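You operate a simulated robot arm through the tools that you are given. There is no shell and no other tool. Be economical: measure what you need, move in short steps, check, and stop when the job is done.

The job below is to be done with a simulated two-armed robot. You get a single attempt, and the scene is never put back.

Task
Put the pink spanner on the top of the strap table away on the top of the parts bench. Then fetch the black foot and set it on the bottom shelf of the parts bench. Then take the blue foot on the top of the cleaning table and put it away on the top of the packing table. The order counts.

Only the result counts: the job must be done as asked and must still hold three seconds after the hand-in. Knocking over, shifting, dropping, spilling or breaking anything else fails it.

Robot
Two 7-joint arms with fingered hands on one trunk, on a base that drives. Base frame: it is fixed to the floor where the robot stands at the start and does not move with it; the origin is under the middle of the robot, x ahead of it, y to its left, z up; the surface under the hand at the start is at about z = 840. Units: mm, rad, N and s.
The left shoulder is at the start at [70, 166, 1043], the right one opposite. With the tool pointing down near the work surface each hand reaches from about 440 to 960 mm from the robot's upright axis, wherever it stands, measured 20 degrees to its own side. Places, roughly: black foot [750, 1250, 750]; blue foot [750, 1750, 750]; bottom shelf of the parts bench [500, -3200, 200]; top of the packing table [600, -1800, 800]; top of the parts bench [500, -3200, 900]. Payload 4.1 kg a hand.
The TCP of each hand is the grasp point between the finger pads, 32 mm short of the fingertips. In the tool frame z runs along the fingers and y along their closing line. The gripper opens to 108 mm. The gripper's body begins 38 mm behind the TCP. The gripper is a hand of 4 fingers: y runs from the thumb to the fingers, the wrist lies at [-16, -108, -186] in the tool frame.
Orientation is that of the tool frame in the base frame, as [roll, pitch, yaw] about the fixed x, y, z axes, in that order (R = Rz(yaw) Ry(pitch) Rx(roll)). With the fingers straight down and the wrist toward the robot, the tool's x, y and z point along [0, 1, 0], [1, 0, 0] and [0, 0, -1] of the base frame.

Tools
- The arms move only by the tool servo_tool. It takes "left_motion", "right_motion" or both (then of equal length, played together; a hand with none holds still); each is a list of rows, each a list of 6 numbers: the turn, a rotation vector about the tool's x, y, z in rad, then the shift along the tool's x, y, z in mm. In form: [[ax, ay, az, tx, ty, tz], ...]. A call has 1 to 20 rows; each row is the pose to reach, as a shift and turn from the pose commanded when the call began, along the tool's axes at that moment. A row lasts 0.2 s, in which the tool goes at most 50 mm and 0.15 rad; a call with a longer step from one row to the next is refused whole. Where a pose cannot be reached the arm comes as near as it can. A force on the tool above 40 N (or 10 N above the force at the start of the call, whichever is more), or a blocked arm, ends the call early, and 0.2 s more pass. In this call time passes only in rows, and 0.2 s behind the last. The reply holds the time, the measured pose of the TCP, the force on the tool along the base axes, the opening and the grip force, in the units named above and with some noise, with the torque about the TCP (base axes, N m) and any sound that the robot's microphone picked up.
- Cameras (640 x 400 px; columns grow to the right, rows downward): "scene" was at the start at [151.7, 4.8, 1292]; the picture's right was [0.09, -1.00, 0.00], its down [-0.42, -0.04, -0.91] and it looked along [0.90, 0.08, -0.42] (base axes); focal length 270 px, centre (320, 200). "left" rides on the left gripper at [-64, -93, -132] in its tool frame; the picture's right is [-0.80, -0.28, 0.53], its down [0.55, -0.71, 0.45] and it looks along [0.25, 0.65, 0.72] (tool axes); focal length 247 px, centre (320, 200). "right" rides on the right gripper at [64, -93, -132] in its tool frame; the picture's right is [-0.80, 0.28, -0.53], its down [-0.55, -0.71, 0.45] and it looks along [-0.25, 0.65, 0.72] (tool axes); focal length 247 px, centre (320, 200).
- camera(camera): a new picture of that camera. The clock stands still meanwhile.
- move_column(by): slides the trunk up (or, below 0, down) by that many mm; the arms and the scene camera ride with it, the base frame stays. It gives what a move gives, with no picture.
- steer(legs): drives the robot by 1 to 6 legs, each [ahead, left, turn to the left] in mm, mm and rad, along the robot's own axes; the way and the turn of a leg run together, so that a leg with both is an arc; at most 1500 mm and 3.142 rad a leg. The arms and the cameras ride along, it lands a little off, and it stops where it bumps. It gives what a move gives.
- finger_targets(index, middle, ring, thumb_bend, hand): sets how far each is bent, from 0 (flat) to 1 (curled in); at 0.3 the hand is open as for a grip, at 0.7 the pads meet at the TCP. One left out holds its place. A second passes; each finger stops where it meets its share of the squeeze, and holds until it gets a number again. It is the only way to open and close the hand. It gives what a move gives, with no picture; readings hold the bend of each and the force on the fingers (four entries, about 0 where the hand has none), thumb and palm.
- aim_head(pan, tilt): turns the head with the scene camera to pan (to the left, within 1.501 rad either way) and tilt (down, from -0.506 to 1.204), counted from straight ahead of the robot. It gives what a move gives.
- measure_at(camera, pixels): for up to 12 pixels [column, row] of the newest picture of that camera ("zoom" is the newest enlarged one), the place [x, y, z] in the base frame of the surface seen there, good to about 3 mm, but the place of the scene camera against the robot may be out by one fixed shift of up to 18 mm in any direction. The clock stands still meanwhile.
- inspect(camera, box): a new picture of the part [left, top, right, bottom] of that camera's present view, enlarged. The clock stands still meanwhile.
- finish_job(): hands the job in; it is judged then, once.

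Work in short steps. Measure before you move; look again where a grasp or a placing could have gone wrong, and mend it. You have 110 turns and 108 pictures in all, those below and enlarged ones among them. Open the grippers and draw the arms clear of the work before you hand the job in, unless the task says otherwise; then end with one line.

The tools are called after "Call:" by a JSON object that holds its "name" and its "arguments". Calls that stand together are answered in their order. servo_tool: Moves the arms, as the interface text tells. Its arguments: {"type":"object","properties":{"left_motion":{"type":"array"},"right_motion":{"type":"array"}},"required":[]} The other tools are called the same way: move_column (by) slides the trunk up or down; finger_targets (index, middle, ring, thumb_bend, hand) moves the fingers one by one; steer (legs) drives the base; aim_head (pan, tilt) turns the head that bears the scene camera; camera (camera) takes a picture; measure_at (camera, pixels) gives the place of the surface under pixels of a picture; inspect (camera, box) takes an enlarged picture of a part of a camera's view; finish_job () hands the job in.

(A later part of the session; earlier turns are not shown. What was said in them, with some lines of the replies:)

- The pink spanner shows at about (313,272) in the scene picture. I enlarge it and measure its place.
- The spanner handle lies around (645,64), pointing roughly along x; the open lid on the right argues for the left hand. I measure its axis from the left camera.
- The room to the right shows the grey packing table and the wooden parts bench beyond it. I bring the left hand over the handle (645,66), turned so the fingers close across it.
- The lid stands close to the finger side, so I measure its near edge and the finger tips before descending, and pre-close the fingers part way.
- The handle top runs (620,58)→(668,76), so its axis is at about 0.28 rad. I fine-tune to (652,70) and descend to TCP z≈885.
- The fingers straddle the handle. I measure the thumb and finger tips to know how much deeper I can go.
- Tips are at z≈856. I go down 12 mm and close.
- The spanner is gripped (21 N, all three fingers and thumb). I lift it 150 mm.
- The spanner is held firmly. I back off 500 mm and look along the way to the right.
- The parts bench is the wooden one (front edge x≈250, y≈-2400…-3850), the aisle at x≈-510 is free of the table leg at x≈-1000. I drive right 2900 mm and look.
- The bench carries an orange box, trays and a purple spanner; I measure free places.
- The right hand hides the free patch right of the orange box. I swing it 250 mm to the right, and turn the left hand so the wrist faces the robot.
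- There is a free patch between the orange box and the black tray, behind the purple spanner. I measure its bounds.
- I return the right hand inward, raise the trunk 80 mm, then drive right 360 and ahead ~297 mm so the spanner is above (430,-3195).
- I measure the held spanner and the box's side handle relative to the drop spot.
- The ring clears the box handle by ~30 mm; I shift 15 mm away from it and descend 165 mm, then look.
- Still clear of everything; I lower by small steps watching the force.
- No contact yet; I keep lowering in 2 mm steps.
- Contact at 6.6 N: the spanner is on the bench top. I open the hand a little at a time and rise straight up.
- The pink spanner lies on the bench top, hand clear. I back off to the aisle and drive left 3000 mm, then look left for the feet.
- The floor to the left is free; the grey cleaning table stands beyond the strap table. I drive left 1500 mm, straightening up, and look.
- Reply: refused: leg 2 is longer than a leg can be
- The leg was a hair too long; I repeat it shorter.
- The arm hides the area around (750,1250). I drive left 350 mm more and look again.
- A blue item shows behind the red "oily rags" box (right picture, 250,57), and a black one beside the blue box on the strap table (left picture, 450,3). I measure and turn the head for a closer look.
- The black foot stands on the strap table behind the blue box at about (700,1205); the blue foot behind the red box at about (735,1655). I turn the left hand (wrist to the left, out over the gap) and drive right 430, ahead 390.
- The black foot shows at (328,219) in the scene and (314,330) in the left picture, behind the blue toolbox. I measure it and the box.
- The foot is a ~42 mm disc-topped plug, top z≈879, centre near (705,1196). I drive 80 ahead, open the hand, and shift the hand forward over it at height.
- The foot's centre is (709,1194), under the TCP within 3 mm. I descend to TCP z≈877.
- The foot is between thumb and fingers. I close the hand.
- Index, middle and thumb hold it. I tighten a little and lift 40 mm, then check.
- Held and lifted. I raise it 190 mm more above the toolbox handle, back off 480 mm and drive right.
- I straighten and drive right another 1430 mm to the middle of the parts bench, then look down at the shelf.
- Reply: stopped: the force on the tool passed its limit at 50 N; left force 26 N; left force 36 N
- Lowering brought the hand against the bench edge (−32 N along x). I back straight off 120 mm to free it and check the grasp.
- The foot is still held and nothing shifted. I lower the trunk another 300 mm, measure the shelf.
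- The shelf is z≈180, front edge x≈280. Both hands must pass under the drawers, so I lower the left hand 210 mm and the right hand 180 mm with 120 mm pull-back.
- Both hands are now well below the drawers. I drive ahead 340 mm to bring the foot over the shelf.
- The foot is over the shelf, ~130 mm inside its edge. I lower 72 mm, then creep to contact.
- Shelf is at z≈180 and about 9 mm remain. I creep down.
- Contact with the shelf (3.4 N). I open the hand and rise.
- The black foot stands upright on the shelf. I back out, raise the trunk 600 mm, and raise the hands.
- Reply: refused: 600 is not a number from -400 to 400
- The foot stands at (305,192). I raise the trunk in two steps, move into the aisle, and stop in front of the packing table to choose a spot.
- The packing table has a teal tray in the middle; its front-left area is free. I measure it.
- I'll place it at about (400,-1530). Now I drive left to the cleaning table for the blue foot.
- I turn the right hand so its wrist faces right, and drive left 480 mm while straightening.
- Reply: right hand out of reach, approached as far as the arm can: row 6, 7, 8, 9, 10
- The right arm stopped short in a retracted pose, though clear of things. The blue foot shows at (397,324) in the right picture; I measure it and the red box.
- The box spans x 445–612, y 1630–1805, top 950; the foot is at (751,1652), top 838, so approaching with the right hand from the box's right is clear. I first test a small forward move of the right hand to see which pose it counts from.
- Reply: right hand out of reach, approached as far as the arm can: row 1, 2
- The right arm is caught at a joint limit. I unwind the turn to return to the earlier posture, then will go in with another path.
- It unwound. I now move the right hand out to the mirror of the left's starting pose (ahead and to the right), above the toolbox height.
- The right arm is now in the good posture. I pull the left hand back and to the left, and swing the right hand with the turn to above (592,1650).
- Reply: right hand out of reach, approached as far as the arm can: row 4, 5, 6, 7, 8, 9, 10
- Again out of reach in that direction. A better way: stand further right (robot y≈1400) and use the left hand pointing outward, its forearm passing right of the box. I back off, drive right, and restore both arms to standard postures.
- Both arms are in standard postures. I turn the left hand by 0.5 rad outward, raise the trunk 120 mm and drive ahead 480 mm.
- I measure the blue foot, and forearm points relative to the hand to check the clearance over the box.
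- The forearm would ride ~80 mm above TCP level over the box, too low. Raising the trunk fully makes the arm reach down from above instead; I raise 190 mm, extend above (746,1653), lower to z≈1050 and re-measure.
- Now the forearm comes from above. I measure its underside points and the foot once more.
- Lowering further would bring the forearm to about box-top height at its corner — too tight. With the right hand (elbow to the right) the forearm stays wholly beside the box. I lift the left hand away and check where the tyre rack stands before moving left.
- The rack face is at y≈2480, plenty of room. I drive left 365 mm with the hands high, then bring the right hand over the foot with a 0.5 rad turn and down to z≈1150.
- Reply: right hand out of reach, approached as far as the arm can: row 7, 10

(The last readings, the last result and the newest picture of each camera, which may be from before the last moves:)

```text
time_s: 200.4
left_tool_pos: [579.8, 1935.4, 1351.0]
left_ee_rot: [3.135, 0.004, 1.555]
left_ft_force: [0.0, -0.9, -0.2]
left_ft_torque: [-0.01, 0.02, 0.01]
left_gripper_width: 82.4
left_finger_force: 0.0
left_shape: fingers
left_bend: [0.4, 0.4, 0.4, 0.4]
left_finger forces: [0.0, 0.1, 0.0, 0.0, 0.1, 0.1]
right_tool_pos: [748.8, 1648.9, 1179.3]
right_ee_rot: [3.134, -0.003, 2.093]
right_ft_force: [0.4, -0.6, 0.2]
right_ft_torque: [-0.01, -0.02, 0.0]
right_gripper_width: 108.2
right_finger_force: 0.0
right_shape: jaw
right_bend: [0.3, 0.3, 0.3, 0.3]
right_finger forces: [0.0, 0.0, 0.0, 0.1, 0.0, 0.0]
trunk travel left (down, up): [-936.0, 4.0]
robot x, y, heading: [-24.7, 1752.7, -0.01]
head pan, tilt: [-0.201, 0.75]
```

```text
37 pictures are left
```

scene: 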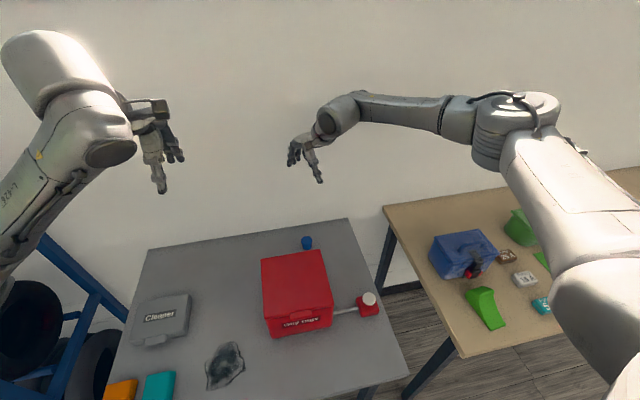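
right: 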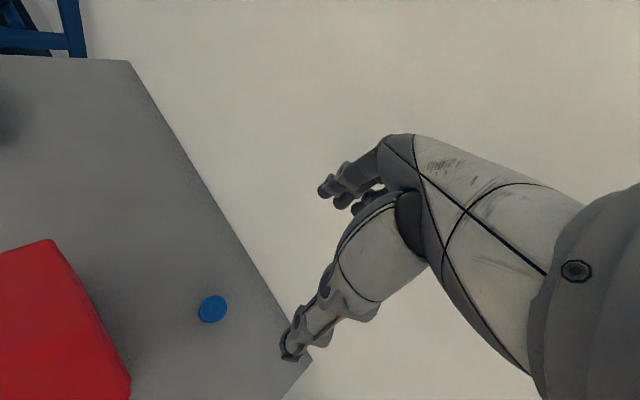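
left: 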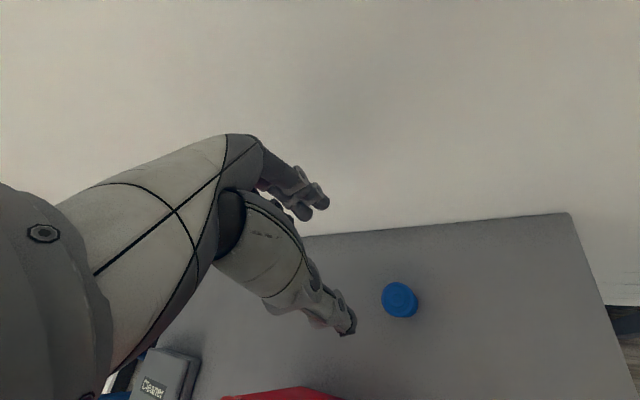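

The foot is under the hand, forearm well to the right of the box. The arm is at a limit here, so I'd lower with the trunk; I measure the arm's heights over the strap table items first.

Call:
{"name": "measure_at", "arguments": {"camera": "scene", "pixels": [[345, 130], [390, 122], [435, 132], [460, 142], [490, 165], [540, 210], [560, 265], [560, 110], [320, 180]]}}

Call:
{"name": "measure_at", "arguments": {"camera": "right", "pixels": [[212, 300], [212, 310], [200, 308], [224, 306], [213, 318], [125, 330], [60, 245]]}}

```text
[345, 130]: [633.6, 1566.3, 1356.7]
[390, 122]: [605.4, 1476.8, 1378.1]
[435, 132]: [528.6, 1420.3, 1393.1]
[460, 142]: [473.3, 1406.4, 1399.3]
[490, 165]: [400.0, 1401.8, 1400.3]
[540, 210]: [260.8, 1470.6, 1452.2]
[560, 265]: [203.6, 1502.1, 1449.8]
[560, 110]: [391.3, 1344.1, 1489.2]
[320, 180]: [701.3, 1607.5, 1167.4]
```

```text
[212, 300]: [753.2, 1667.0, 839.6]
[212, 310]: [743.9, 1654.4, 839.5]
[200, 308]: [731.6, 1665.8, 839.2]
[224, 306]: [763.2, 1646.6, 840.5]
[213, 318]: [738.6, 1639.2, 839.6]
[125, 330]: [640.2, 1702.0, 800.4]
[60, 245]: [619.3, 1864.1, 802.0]
```

Everything clears when the trunk drops ~340 mm (lowest arm part ~1010, left hand ~1000). I lower 300 mm first and check.

Call:
{"name": "move_column", "arguments": {"by": -295}}

Call:
{"name": "camera", "arguments": {"camera": "right"}}

Call:
{"name": "camera", "arguments": {"camera": "scene"}}

```text
time_s: 203.4
left_tool_pos: [579.3, 1934.6, 1055.8]
left_ee_rot: [3.136, 0.005, 1.555]
left_ft_force: [-0.9, 0.3, -1.1]
left_ft_torque: [0.06, -0.04, 0.03]
left_gripper_width: 82.1
left_finger_force: 0.1
left_shape: fingers
left_bend: [0.4, 0.4, 0.4, 0.4]
left_finger forces: [0.0, 0.1, 0.1, 0.1, 0.1, 0.0]
right_tool_pos: [749.0, 1649.3, 884.1]
right_ee_rot: [3.136, -0.003, 2.092]
right_ft_force: [-0.1, -0.6, -0.1]
right_ft_torque: [0.0, 0.01, -0.01]
right_gripper_width: 108.0
right_finger_force: 0.2
right_shape: jaw
right_bend: [0.3, 0.3, 0.3, 0.3]
right_finger forces: [0.1, 0.0, 0.1, 0.0, 0.1, 0.0]
trunk travel left (down, up): [-641.0, 299.0]
robot x, y, heading: [-28.5, 1758.1, -0.013]
head pan, tilt: [-0.201, 0.75]
```

```text
36 pictures are left
```

right: 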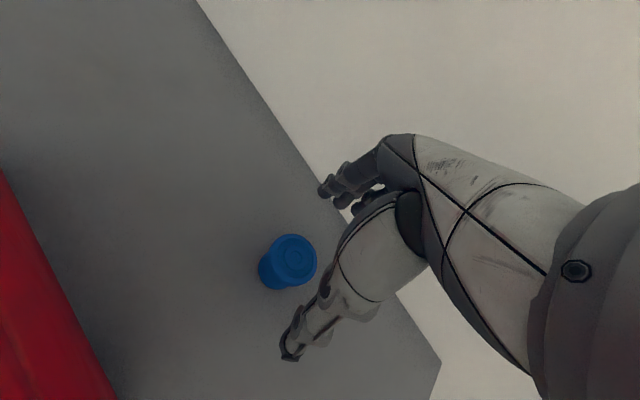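

```text
35 pictures are left
```

scene: 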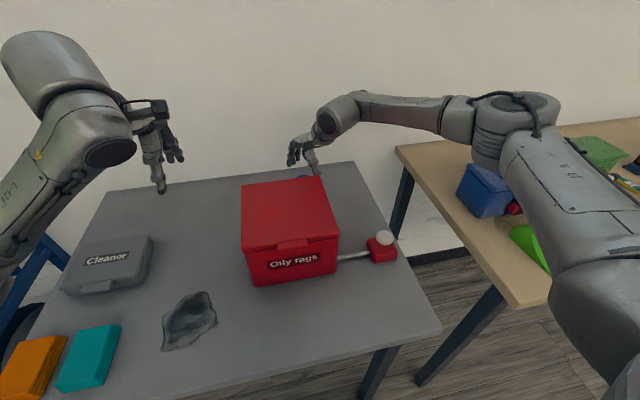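

I measure the foot's top relative to the TCP (749,1649) before the last 46 mm.

Call:
{"name": "measure_at", "arguments": {"camera": "right", "pixels": [[276, 258], [293, 240], [293, 256], [310, 258], [296, 276], [310, 245]]}}

Call:
{"name": "inspect", "arguments": {"camera": "right", "box": [240, 220, 340, 300]}}

```text
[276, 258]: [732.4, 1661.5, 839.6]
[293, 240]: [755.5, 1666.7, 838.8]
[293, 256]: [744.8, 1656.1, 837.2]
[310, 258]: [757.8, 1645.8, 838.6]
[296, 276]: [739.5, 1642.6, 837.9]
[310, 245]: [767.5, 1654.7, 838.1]
```

```text
5.00 times, centred on (290, 260) of right
```

zoom: 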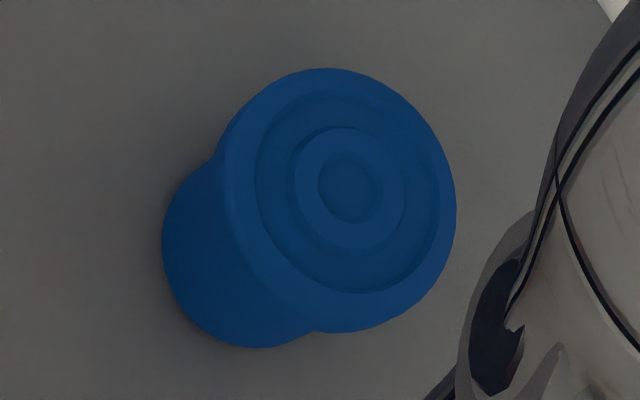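

The centre is (747,1653); I shift 5 mm along tool x and lower the trunk 46 mm.

Call:
{"name": "servo_tool", "arguments": {"right_motion": [[0, 0, 0, 5, 0, 0]]}}

Call:
{"name": "move_column", "arguments": {"by": -45}}

Call:
{"name": "camera", "arguments": {"camera": "right"}}

```text
time_s: 203.8
left_tool_pos: [579.2, 1935.2, 1056.2]
left_ee_rot: [3.135, 0.005, 1.554]
left_ft_force: [-0.1, -0.1, 0.4]
left_ft_torque: [-0.02, -0.01, 0.03]
left_gripper_width: 82.1
left_finger_force: 0.0
left_shape: fingers
left_bend: [0.4, 0.4, 0.4, 0.4]
left_finger forces: [0.1, 0.1, 0.0, 0.1, 0.0, 0.0]
right_tool_pos: [746.6, 1653.3, 883.5]
right_ee_rot: [3.134, -0.002, 2.094]
right_ft_force: [0.1, 0.4, -0.3]
right_ft_torque: [-0.01, 0.0, -0.03]
right_gripper_width: 108.1
right_finger_force: 0.1
right_shape: jaw
right_bend: [0.3, 0.3, 0.3, 0.3]
right_finger forces: [0.0, 0.1, 0.0, 0.0, 0.0, 0.0]
trunk travel left (down, up): [-641.0, 299.0]
robot x, y, heading: [-19.9, 1755.8, -0.007]
head pan, tilt: [-0.201, 0.75]
```

```text
time_s: 204.7
left_tool_pos: [579.2, 1935.1, 1012.1]
left_ee_rot: [3.136, 0.004, 1.555]
left_ft_force: [0.4, -0.7, -0.1]
left_ft_torque: [0.01, 0.0, -0.01]
left_gripper_width: 82.2
left_finger_force: 0.1
left_shape: fingers
left_bend: [0.4, 0.4, 0.4, 0.4]
left_finger forces: [0.1, 0.1, 0.1, 0.0, 0.0, 0.0]
right_tool_pos: [746.2, 1654.4, 839.8]
right_ee_rot: [3.131, -0.003, 2.094]
right_ft_force: [-0.8, 0.2, 0.2]
right_ft_torque: [0.0, 0.01, 0.0]
right_gripper_width: 108.1
right_finger_force: 0.0
right_shape: jaw
right_bend: [0.3, 0.3, 0.3, 0.3]
right_finger forces: [0.1, 0.0, 0.0, 0.0, 0.0, 0.0]
trunk travel left (down, up): [-596.0, 344.0]
robot x, y, heading: [-20.9, 1757.1, -0.012]
head pan, tilt: [-0.201, 0.75]
```

```text
33 pictures are left
```

right: 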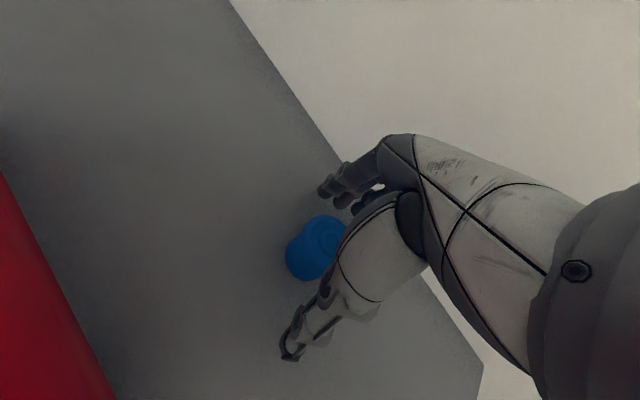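

The foot sits between thumb and fingers; I close the right hand.

Call:
{"name": "finger_targets", "arguments": {"hand": "right", "index": 0.75, "middle": 0.75, "ring": 0.7, "thumb_bend": 0.75}}

Call:
{"name": "camera", "arguments": {"camera": "right"}}

```text
time_s: 205.7
left_tool_pos: [579.4, 1935.0, 1011.9]
left_ee_rot: [3.138, 0.006, 1.555]
left_ft_force: [0.1, -0.4, 0.3]
left_ft_torque: [0.01, 0.01, 0.0]
left_gripper_width: 82.1
left_finger_force: 0.1
left_shape: fingers
left_bend: [0.4, 0.4, 0.4, 0.4]
left_finger forces: [0.0, 0.1, 0.0, 0.0, 0.0, 0.0]
right_tool_pos: [746.9, 1652.9, 840.3]
right_ee_rot: [3.134, -0.003, 2.094]
right_ft_force: [0.4, 0.0, -0.5]
right_ft_torque: [0.01, 0.0, 0.03]
right_gripper_width: 30.1
right_finger_force: 18.8
right_shape: fingers
right_bend: [0.71, 0.63, 0.7, 0.59]
right_finger forces: [8.7, 9.7, 0.1, 0.0, 18.1, 0.1]
trunk travel left (down, up): [-596.0, 344.0]
robot x, y, heading: [-23.4, 1754.3, -0.012]
head pan, tilt: [-0.201, 0.75]
```

```text
32 pictures are left
```

right: 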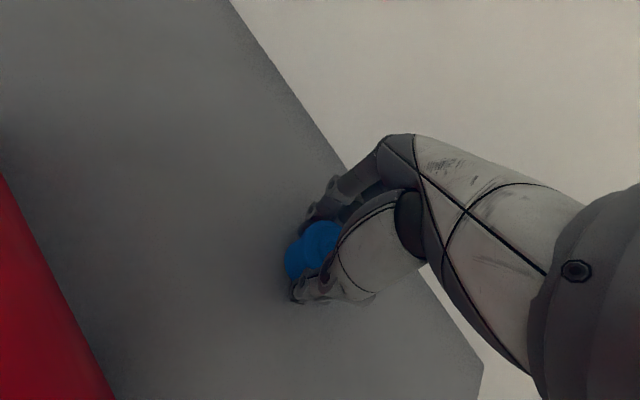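

Gripped with 19 N, same as the black one. I lift with the trunk by 300 mm and check.

Call:
{"name": "move_column", "arguments": {"by": 300}}

Call:
{"name": "camera", "arguments": {"camera": "right"}}

```text
time_s: 208.7
left_tool_pos: [579.7, 1934.0, 1311.5]
left_ee_rot: [3.136, 0.004, 1.555]
left_ft_force: [-0.2, -0.3, -0.2]
left_ft_torque: [-0.01, 0.01, -0.04]
left_gripper_width: 82.1
left_finger_force: 0.1
left_shape: fingers
left_bend: [0.4, 0.4, 0.4, 0.4]
left_finger forces: [0.0, 0.0, 0.0, 0.1, 0.1, 0.0]
right_tool_pos: [746.3, 1653.5, 1137.8]
right_ee_rot: [3.136, -0.005, 2.092]
right_ft_force: [0.2, -0.4, -0.3]
right_ft_torque: [-0.02, -0.01, 0.01]
right_gripper_width: 30.2
right_finger_force: 18.6
right_shape: fingers
right_bend: [0.71, 0.63, 0.7, 0.59]
right_finger forces: [8.8, 9.7, 0.1, 0.0, 18.1, 0.1]
trunk travel left (down, up): [-896.0, 44.0]
robot x, y, heading: [-23.0, 1759.4, -0.006]
head pan, tilt: [-0.201, 0.75]
```

```text
31 pictures are left
```

right: 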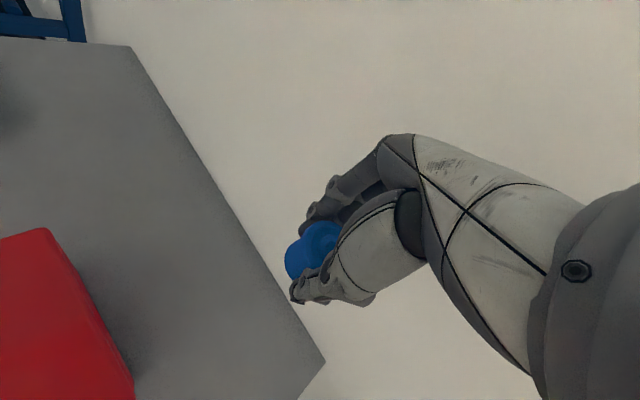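

Held. I back off 520 mm, bring the right hand to a standard posture, then drive right ~3090 mm.

Call:
{"name": "steer", "arguments": {"legs": [[-520, 0, 0.008]]}}

Call:
{"name": "servo_tool", "arguments": {"right_motion": [[0, 0, 0.1, -4, -32, 0], [0, 0, 0.2, -8, -65, 0], [0, 0, 0.3, -13, -97, 0], [0, 0, 0.4, -17, -130, 0], [0, 0, 0.52, -22, -162, 0]]}}

Call:
{"name": "steer", "arguments": {"legs": [[0, -1490, 0], [0, -1490, 0]]}}

Call:
{"name": "aim_head", "arguments": {"pan": -0.3, "tilt": 0.6}}

Call:
{"name": "camera", "arguments": {"camera": "scene"}}

```text
time_s: 211.7
left_tool_pos: [62.1, 1940.0, 1310.5]
left_ee_rot: [3.136, 0.006, 1.554]
left_ft_force: [0.4, 0.5, 0.3]
left_ft_torque: [-0.01, 0.02, -0.03]
left_gripper_width: 82.1
left_finger_force: 0.1
left_shape: fingers
left_bend: [0.4, 0.4, 0.4, 0.4]
left_finger forces: [0.0, 0.1, 0.0, 0.1, 0.1, 0.1]
right_tool_pos: [228.6, 1658.7, 1139.2]
right_ee_rot: [3.134, -0.001, 2.091]
right_ft_force: [-0.4, 0.2, -0.7]
right_ft_torque: [0.02, 0.05, 0.01]
right_gripper_width: 30.2
right_finger_force: 18.4
right_shape: fingers
right_bend: [0.71, 0.63, 0.7, 0.59]
right_finger forces: [8.9, 9.7, 0.0, 0.0, 18.1, 0.0]
trunk travel left (down, up): [-896.0, 44.0]
robot x, y, heading: [-539.8, 1761.3, -0.014]
head pan, tilt: [-0.201, 0.75]
```

```text
time_s: 212.9
left_tool_pos: [60.4, 1938.7, 1311.7]
left_ee_rot: [3.134, 0.006, 1.554]
left_ft_force: [0.0, 0.5, 0.7]
left_ft_torque: [-0.01, 0.0, -0.02]
left_gripper_width: 82.3
left_finger_force: 0.1
left_shape: fingers
left_bend: [0.4, 0.4, 0.4, 0.4]
left_finger forces: [0.1, 0.1, 0.0, 0.0, 0.0, 0.0]
right_tool_pos: [98.1, 1557.3, 1137.6]
right_ee_rot: [3.134, -0.007, 1.569]
right_ft_force: [0.6, -0.1, 0.0]
right_ft_torque: [0.02, -0.05, -0.01]
right_gripper_width: 30.0
right_finger_force: 18.2
right_shape: fingers
right_bend: [0.71, 0.63, 0.7, 0.59]
right_finger forces: [9.0, 9.7, 0.0, 0.0, 18.1, 0.0]
trunk travel left (down, up): [-896.0, 44.0]
robot x, y, heading: [-541.0, 1762.3, -0.011]
head pan, tilt: [-0.201, 0.75]
```

```text
time_s: 227.4
left_tool_pos: [86.3, -1047.8, 1311.5]
left_ee_rot: [3.136, 0.005, 1.593]
left_ft_force: [0.6, 0.0, -0.5]
left_ft_torque: [0.01, -0.02, 0.01]
left_gripper_width: 82.4
left_finger_force: 0.0
left_shape: fingers
left_bend: [0.4, 0.4, 0.4, 0.4]
left_finger forces: [0.0, 0.0, 0.0, 0.0, 0.0, 0.1]
right_tool_pos: [138.8, -1426.0, 1138.3]
right_ee_rot: [3.135, -0.008, 1.61]
right_ft_force: [-0.1, 0.2, -0.5]
right_ft_torque: [-0.03, 0.02, 0.01]
right_gripper_width: 30.2
right_finger_force: 18.6
right_shape: fingers
right_bend: [0.71, 0.63, 0.7, 0.59]
right_finger forces: [9.0, 9.7, 0.0, 0.0, 18.0, 0.0]
trunk travel left (down, up): [-896.0, 44.0]
robot x, y, heading: [-511.4, -1248.4, 0.023]
head pan, tilt: [-0.201, 0.75]
```

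```text
time_s: 228.1
left_tool_pos: [86.8, -1048.8, 1310.9]
left_ee_rot: [3.136, 0.004, 1.593]
left_ft_force: [0.8, -0.6, -0.4]
left_ft_torque: [-0.01, 0.01, 0.01]
left_gripper_width: 82.0
left_finger_force: 0.1
left_shape: fingers
left_bend: [0.4, 0.4, 0.4, 0.4]
left_finger forces: [0.0, 0.0, 0.1, 0.0, 0.0, 0.0]
right_tool_pos: [138.9, -1426.8, 1138.3]
right_ee_rot: [3.136, -0.008, 1.611]
right_ft_force: [0.8, 0.3, 0.1]
right_ft_torque: [0.01, 0.01, -0.01]
right_gripper_width: 30.1
right_finger_force: 18.3
right_shape: fingers
right_bend: [0.71, 0.63, 0.7, 0.59]
right_finger forces: [9.0, 9.7, 0.0, 0.0, 18.1, 0.0]
trunk travel left (down, up): [-896.0, 44.0]
robot x, y, heading: [-509.9, -1249.5, 0.026]
head pan, tilt: [-0.3, 0.6]
```

```text
30 pictures are left
```

scene: 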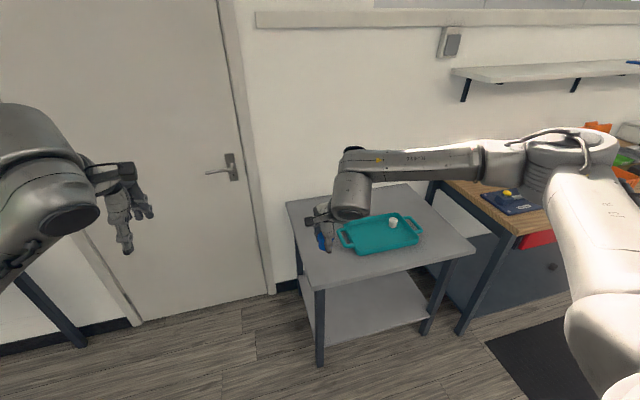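

I straighten, shift right 87 and ahead 266 mm to bring the foot above (400,-1530).

Call:
{"name": "steer", "arguments": {"legs": [[0, 0, -0.025], [0, -87, 0], [266, 0, 0]]}}

Call:
{"name": "camera", "arguments": {"camera": "right"}}

```text
time_s: 231.1
left_tool_pos: [356.1, -1150.7, 1312.4]
left_ee_rot: [3.135, 0.004, 1.566]
left_ft_force: [-0.4, 0.1, 0.2]
left_ft_torque: [0.0, -0.01, 0.03]
left_gripper_width: 82.5
left_finger_force: 0.0
left_shape: fingers
left_bend: [0.4, 0.4, 0.4, 0.4]
left_finger forces: [0.0, 0.0, 0.1, 0.0, 0.1, 0.0]
right_tool_pos: [399.2, -1530.3, 1138.3]
right_ee_rot: [3.136, -0.007, 1.584]
right_ft_force: [0.1, 0.6, 0.2]
right_ft_torque: [0.0, -0.02, -0.01]
right_gripper_width: 30.0
right_finger_force: 18.7
right_shape: fingers
right_bend: [0.71, 0.63, 0.7, 0.59]
right_finger forces: [9.0, 9.7, 0.0, 0.0, 18.1, 0.1]
trunk travel left (down, up): [-896.0, 44.0]
robot x, y, heading: [-245.6, -1335.3, -0.003]
head pan, tilt: [-0.3, 0.6]
```

```text
29 pictures are left
```

right: 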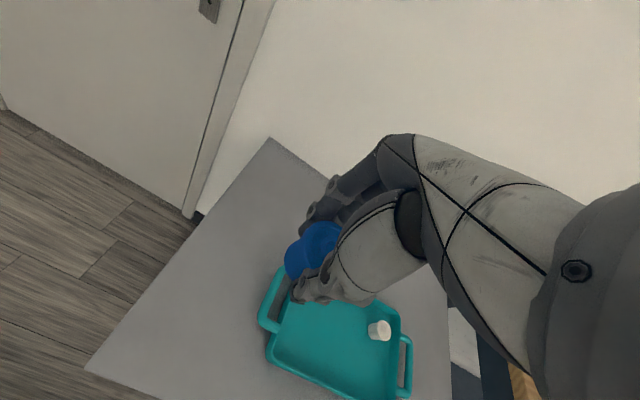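

Precisely above the target. I lower the trunk 310 mm and check.

Call:
{"name": "move_column", "arguments": {"by": -310}}

Call:
{"name": "camera", "arguments": {"camera": "right"}}

Call:
{"name": "camera", "arguments": {"camera": "scene"}}

```text
time_s: 234.1
left_tool_pos: [358.7, -1150.8, 1001.2]
left_ee_rot: [3.136, 0.007, 1.567]
left_ft_force: [-0.7, -0.7, -0.4]
left_ft_torque: [0.0, -0.03, 0.0]
left_gripper_width: 82.2
left_finger_force: 0.0
left_shape: fingers
left_bend: [0.4, 0.4, 0.4, 0.4]
left_finger forces: [0.0, 0.0, 0.0, 0.0, 0.0, 0.0]
right_tool_pos: [399.3, -1529.8, 828.1]
right_ee_rot: [3.135, -0.008, 1.584]
right_ft_force: [0.2, 0.6, -0.2]
right_ft_torque: [-0.02, -0.02, 0.02]
right_gripper_width: 30.2
right_finger_force: 18.6
right_shape: fingers
right_bend: [0.71, 0.63, 0.7, 0.59]
right_finger forces: [8.9, 9.7, 0.0, 0.0, 18.0, 0.0]
trunk travel left (down, up): [-586.0, 354.0]
robot x, y, heading: [-245.1, -1333.8, 0.003]
head pan, tilt: [-0.3, 0.6]
```

```text
28 pictures are left
```

right: 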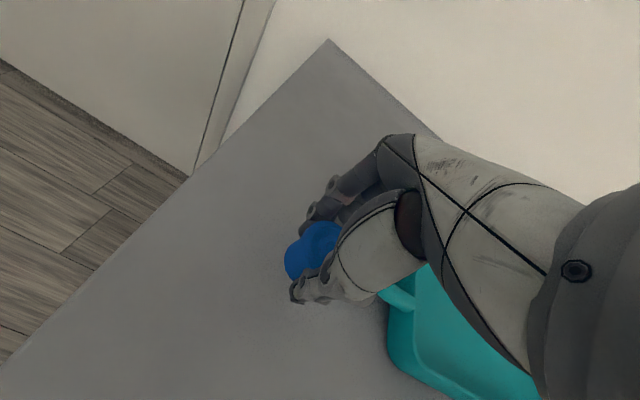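

```text
27 pictures are left
```

scene: 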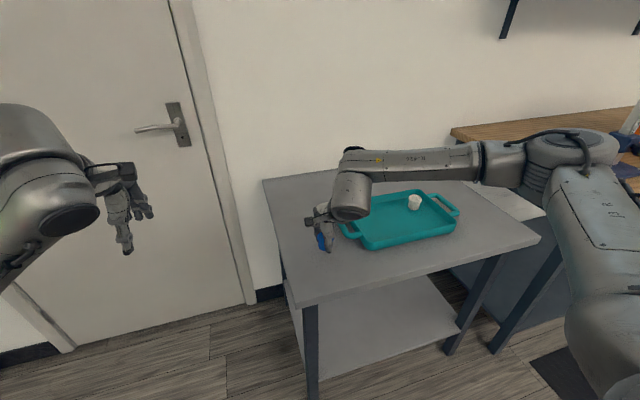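

Clear all around. I measure the table height at the spot, then creep down.

Call:
{"name": "measure_at", "arguments": {"camera": "right", "pixels": [[270, 300], [250, 250], [300, 330], [300, 275], [392, 300]]}}

Call:
{"name": "move_column", "arguments": {"by": -22}}

```text
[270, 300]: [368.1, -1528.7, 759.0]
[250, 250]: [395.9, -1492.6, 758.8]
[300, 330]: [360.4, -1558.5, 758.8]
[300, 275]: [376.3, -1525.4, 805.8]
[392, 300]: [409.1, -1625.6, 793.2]
```

```text
time_s: 234.8
left_tool_pos: [357.3, -1150.8, 980.1]
left_ee_rot: [3.135, 0.004, 1.565]
left_ft_force: [0.5, -0.7, -0.3]
left_ft_torque: [0.02, 0.03, 0.01]
left_gripper_width: 82.3
left_finger_force: 0.1
left_shape: fingers
left_bend: [0.4, 0.4, 0.4, 0.4]
left_finger forces: [0.0, 0.1, 0.1, 0.0, 0.0, 0.0]
right_tool_pos: [399.8, -1529.9, 805.7]
right_ee_rot: [3.137, -0.008, 1.583]
right_ft_force: [0.5, 0.2, -1.1]
right_ft_torque: [-0.03, 0.0, -0.01]
right_gripper_width: 30.2
right_finger_force: 17.5
right_shape: fingers
right_bend: [0.71, 0.63, 0.7, 0.59]
right_finger forces: [9.1, 9.7, 0.0, 0.0, 18.0, 0.0]
trunk travel left (down, up): [-564.0, 376.0]
robot x, y, heading: [-243.6, -1331.6, 0.0]
head pan, tilt: [-0.3, 0.6]
```

About 6 mm remain; I go down 4 mm, then 3 mm.

Call:
{"name": "move_column", "arguments": {"by": -4}}

Call:
{"name": "move_column", "arguments": {"by": -3}}

```text
time_s: 235.3
left_tool_pos: [356.7, -1150.1, 975.5]
left_ee_rot: [3.135, 0.004, 1.565]
left_ft_force: [-0.5, 0.3, 0.1]
left_ft_torque: [-0.02, -0.05, 0.02]
left_gripper_width: 82.3
left_finger_force: 0.0
left_shape: fingers
left_bend: [0.4, 0.4, 0.4, 0.4]
left_finger forces: [0.0, 0.1, 0.0, 0.0, 0.0, 0.1]
right_tool_pos: [400.0, -1530.2, 801.6]
right_ee_rot: [3.138, -0.007, 1.582]
right_ft_force: [0.2, -1.2, -0.5]
right_ft_torque: [0.0, 0.0, 0.02]
right_gripper_width: 30.1
right_finger_force: 18.6
right_shape: fingers
right_bend: [0.71, 0.63, 0.7, 0.59]
right_finger forces: [9.1, 9.7, 0.1, 0.1, 18.0, 0.1]
trunk travel left (down, up): [-560.0, 380.0]
robot x, y, heading: [-243.4, -1333.5, 0.005]
head pan, tilt: [-0.3, 0.6]
```

```text
time_s: 235.9
left_tool_pos: [356.8, -1150.7, 972.4]
left_ee_rot: [3.136, 0.005, 1.567]
left_ft_force: [0.1, -0.6, 0.3]
left_ft_torque: [-0.03, -0.02, 0.0]
left_gripper_width: 82.4
left_finger_force: 0.0
left_shape: fingers
left_bend: [0.4, 0.4, 0.4, 0.4]
left_finger forces: [0.1, 0.0, 0.0, 0.1, 0.1, 0.0]
right_tool_pos: [399.1, -1531.5, 798.7]
right_ee_rot: [3.138, -0.007, 1.584]
right_ft_force: [0.0, 0.2, -0.5]
right_ft_torque: [0.02, -0.01, -0.03]
right_gripper_width: 30.1
right_finger_force: 18.2
right_shape: fingers
right_bend: [0.71, 0.63, 0.7, 0.59]
right_finger forces: [9.1, 9.7, 0.0, 0.0, 18.2, 0.1]
trunk travel left (down, up): [-557.0, 383.0]
robot x, y, heading: [-242.0, -1336.7, 0.003]
head pan, tilt: [-0.3, 0.6]
```

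No contact force yet; another 2 mm.

Call:
{"name": "move_column", "arguments": {"by": -2}}

```text
time_s: 236.4
left_tool_pos: [357.2, -1149.6, 969.8]
left_ee_rot: [3.135, 0.005, 1.565]
left_ft_force: [0.1, 0.9, -0.1]
left_ft_torque: [0.03, -0.01, 0.01]
left_gripper_width: 82.3
left_finger_force: 0.1
left_shape: fingers
left_bend: [0.4, 0.4, 0.4, 0.4]
left_finger forces: [0.0, 0.1, 0.0, 0.0, 0.0, 0.0]
right_tool_pos: [399.3, -1530.0, 797.7]
right_ee_rot: [3.136, -0.007, 1.581]
right_ft_force: [0.4, 0.0, 4.0]
right_ft_torque: [-0.01, 0.1, 0.0]
right_gripper_width: 30.3
right_finger_force: 18.6
right_shape: fingers
right_bend: [0.71, 0.63, 0.7, 0.59]
right_finger forces: [9.2, 10.1, 0.0, 0.0, 18.1, 0.1]
trunk travel left (down, up): [-555.0, 385.0]
robot x, y, heading: [-243.4, -1331.0, 0.0]
head pan, tilt: [-0.3, 0.6]
```

Contact at 4 N. I open the right hand, raise the trunk and look.

Call:
{"name": "finger_targets", "arguments": {"hand": "right", "index": 0.4, "middle": 0.4, "ring": 0.4, "thumb_bend": 0.4}}

Call:
{"name": "move_column", "arguments": {"by": 250}}

Call:
{"name": "camera", "arguments": {"camera": "right"}}

```text
time_s: 237.4
left_tool_pos: [357.0, -1150.2, 971.7]
left_ee_rot: [3.138, 0.004, 1.566]
left_ft_force: [0.2, 0.4, 0.0]
left_ft_torque: [-0.01, 0.0, 0.01]
left_gripper_width: 82.4
left_finger_force: 0.0
left_shape: fingers
left_bend: [0.4, 0.4, 0.4, 0.4]
left_finger forces: [0.1, 0.0, 0.1, 0.0, 0.1, 0.1]
right_tool_pos: [400.0, -1529.8, 795.6]
right_ee_rot: [3.136, -0.006, 1.582]
right_ft_force: [-0.3, 0.8, 0.6]
right_ft_torque: [-0.02, -0.01, 0.01]
right_gripper_width: 81.9
right_finger_force: 0.1
right_shape: fingers
right_bend: [0.4, 0.4, 0.4, 0.4]
right_finger forces: [0.0, 0.0, 0.0, 0.1, 0.0, 0.0]
trunk travel left (down, up): [-555.0, 385.0]
robot x, y, heading: [-244.6, -1335.0, 0.001]
head pan, tilt: [-0.3, 0.6]
```

```text
time_s: 240.0
left_tool_pos: [356.6, -1150.0, 1220.2]
left_ee_rot: [3.137, 0.006, 1.565]
left_ft_force: [0.9, 0.3, 0.0]
left_ft_torque: [0.0, -0.03, 0.03]
left_gripper_width: 82.3
left_finger_force: 0.1
left_shape: fingers
left_bend: [0.4, 0.4, 0.4, 0.4]
left_finger forces: [0.0, 0.0, 0.0, 0.1, 0.1, 0.0]
right_tool_pos: [400.7, -1529.2, 1046.6]
right_ee_rot: [3.137, -0.006, 1.582]
right_ft_force: [-0.4, 0.6, 0.7]
right_ft_torque: [0.02, 0.03, -0.01]
right_gripper_width: 82.1
right_finger_force: 0.1
right_shape: fingers
right_bend: [0.4, 0.4, 0.4, 0.4]
right_finger forces: [0.1, 0.1, 0.0, 0.0, 0.0, 0.0]
trunk travel left (down, up): [-805.0, 135.0]
robot x, y, heading: [-243.3, -1337.7, -0.0]
head pan, tilt: [-0.3, 0.6]
```

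```text
26 pictures are left
```

right: 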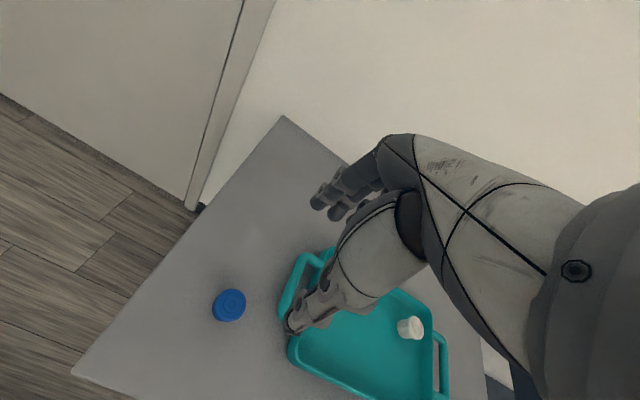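

The blue foot stands upright on the packing table. I back off 300 mm and take a last look at the table and bench.

Call:
{"name": "steer", "arguments": {"legs": [[-300, 0, 0]]}}

Call:
{"name": "aim_head", "arguments": {"pan": -0.75, "tilt": 0.5}}

Call:
{"name": "camera", "arguments": {"camera": "scene"}}

```text
time_s: 242.0
left_tool_pos: [60.0, -1149.1, 1219.3]
left_ee_rot: [3.135, 0.006, 1.567]
left_ft_force: [0.3, -0.6, -0.7]
left_ft_torque: [-0.04, -0.02, 0.0]
left_gripper_width: 82.3
left_finger_force: 0.0
left_shape: fingers
left_bend: [0.4, 0.4, 0.4, 0.4]
left_finger forces: [0.0, 0.0, 0.0, 0.0, 0.0, 0.0]
right_tool_pos: [101.6, -1529.9, 1045.4]
right_ee_rot: [3.139, -0.008, 1.585]
right_ft_force: [0.5, -0.2, 0.3]
right_ft_torque: [-0.02, -0.02, 0.01]
right_gripper_width: 82.2
right_finger_force: 0.0
right_shape: fingers
right_bend: [0.4, 0.4, 0.4, 0.4]
right_finger forces: [0.1, 0.0, 0.1, 0.1, 0.0, 0.0]
trunk travel left (down, up): [-805.0, 135.0]
robot x, y, heading: [-540.1, -1335.8, 0.002]
head pan, tilt: [-0.3, 0.6]
```

```text
time_s: 242.9
left_tool_pos: [58.9, -1150.3, 1220.5]
left_ee_rot: [3.137, 0.005, 1.567]
left_ft_force: [-1.1, -0.3, 0.4]
left_ft_torque: [-0.01, 0.03, -0.02]
left_gripper_width: 82.2
left_finger_force: 0.0
left_shape: fingers
left_bend: [0.4, 0.4, 0.4, 0.4]
left_finger forces: [0.0, 0.0, 0.1, 0.0, 0.1, 0.1]
right_tool_pos: [102.0, -1530.3, 1046.7]
right_ee_rot: [3.137, -0.006, 1.585]
right_ft_force: [0.4, -0.3, 0.1]
right_ft_torque: [0.0, -0.02, -0.02]
right_gripper_width: 82.2
right_finger_force: 0.0
right_shape: fingers
right_bend: [0.4, 0.4, 0.4, 0.4]
right_finger forces: [0.0, 0.0, 0.1, 0.0, 0.0, 0.0]
trunk travel left (down, up): [-805.0, 135.0]
robot x, y, heading: [-540.8, -1332.0, 0.0]
head pan, tilt: [-0.75, 0.499]
```

```text
25 pictures are left
```

scene: 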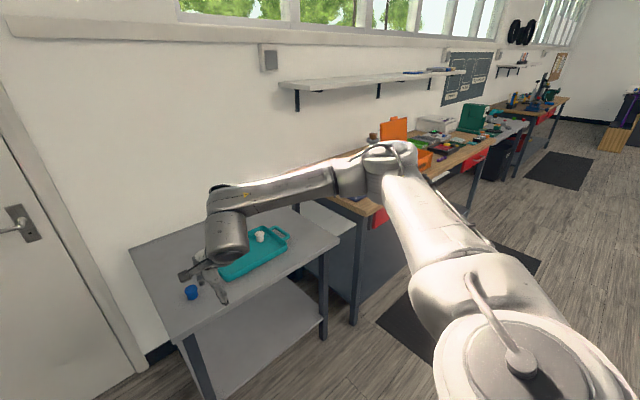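

The blue foot stands at (190,292) on the packing table, both hands are open and clear, and the other two items were seen in place. I hand the job in.

Call:
{"name": "finish_job", "arguments": {}}

```text
The job is handed in.
```

The job is handed in: the pink spanner is on top of the parts bench, the black foot is on its bottom shelf, and the blue foot is on top of the packing table, moved in that order. The left hand pressed against the parts bench edge once (about 50 N) while the trunk was lowering. I backed off, the foot stayed in the hand, and nothing on the bench looked shifted.
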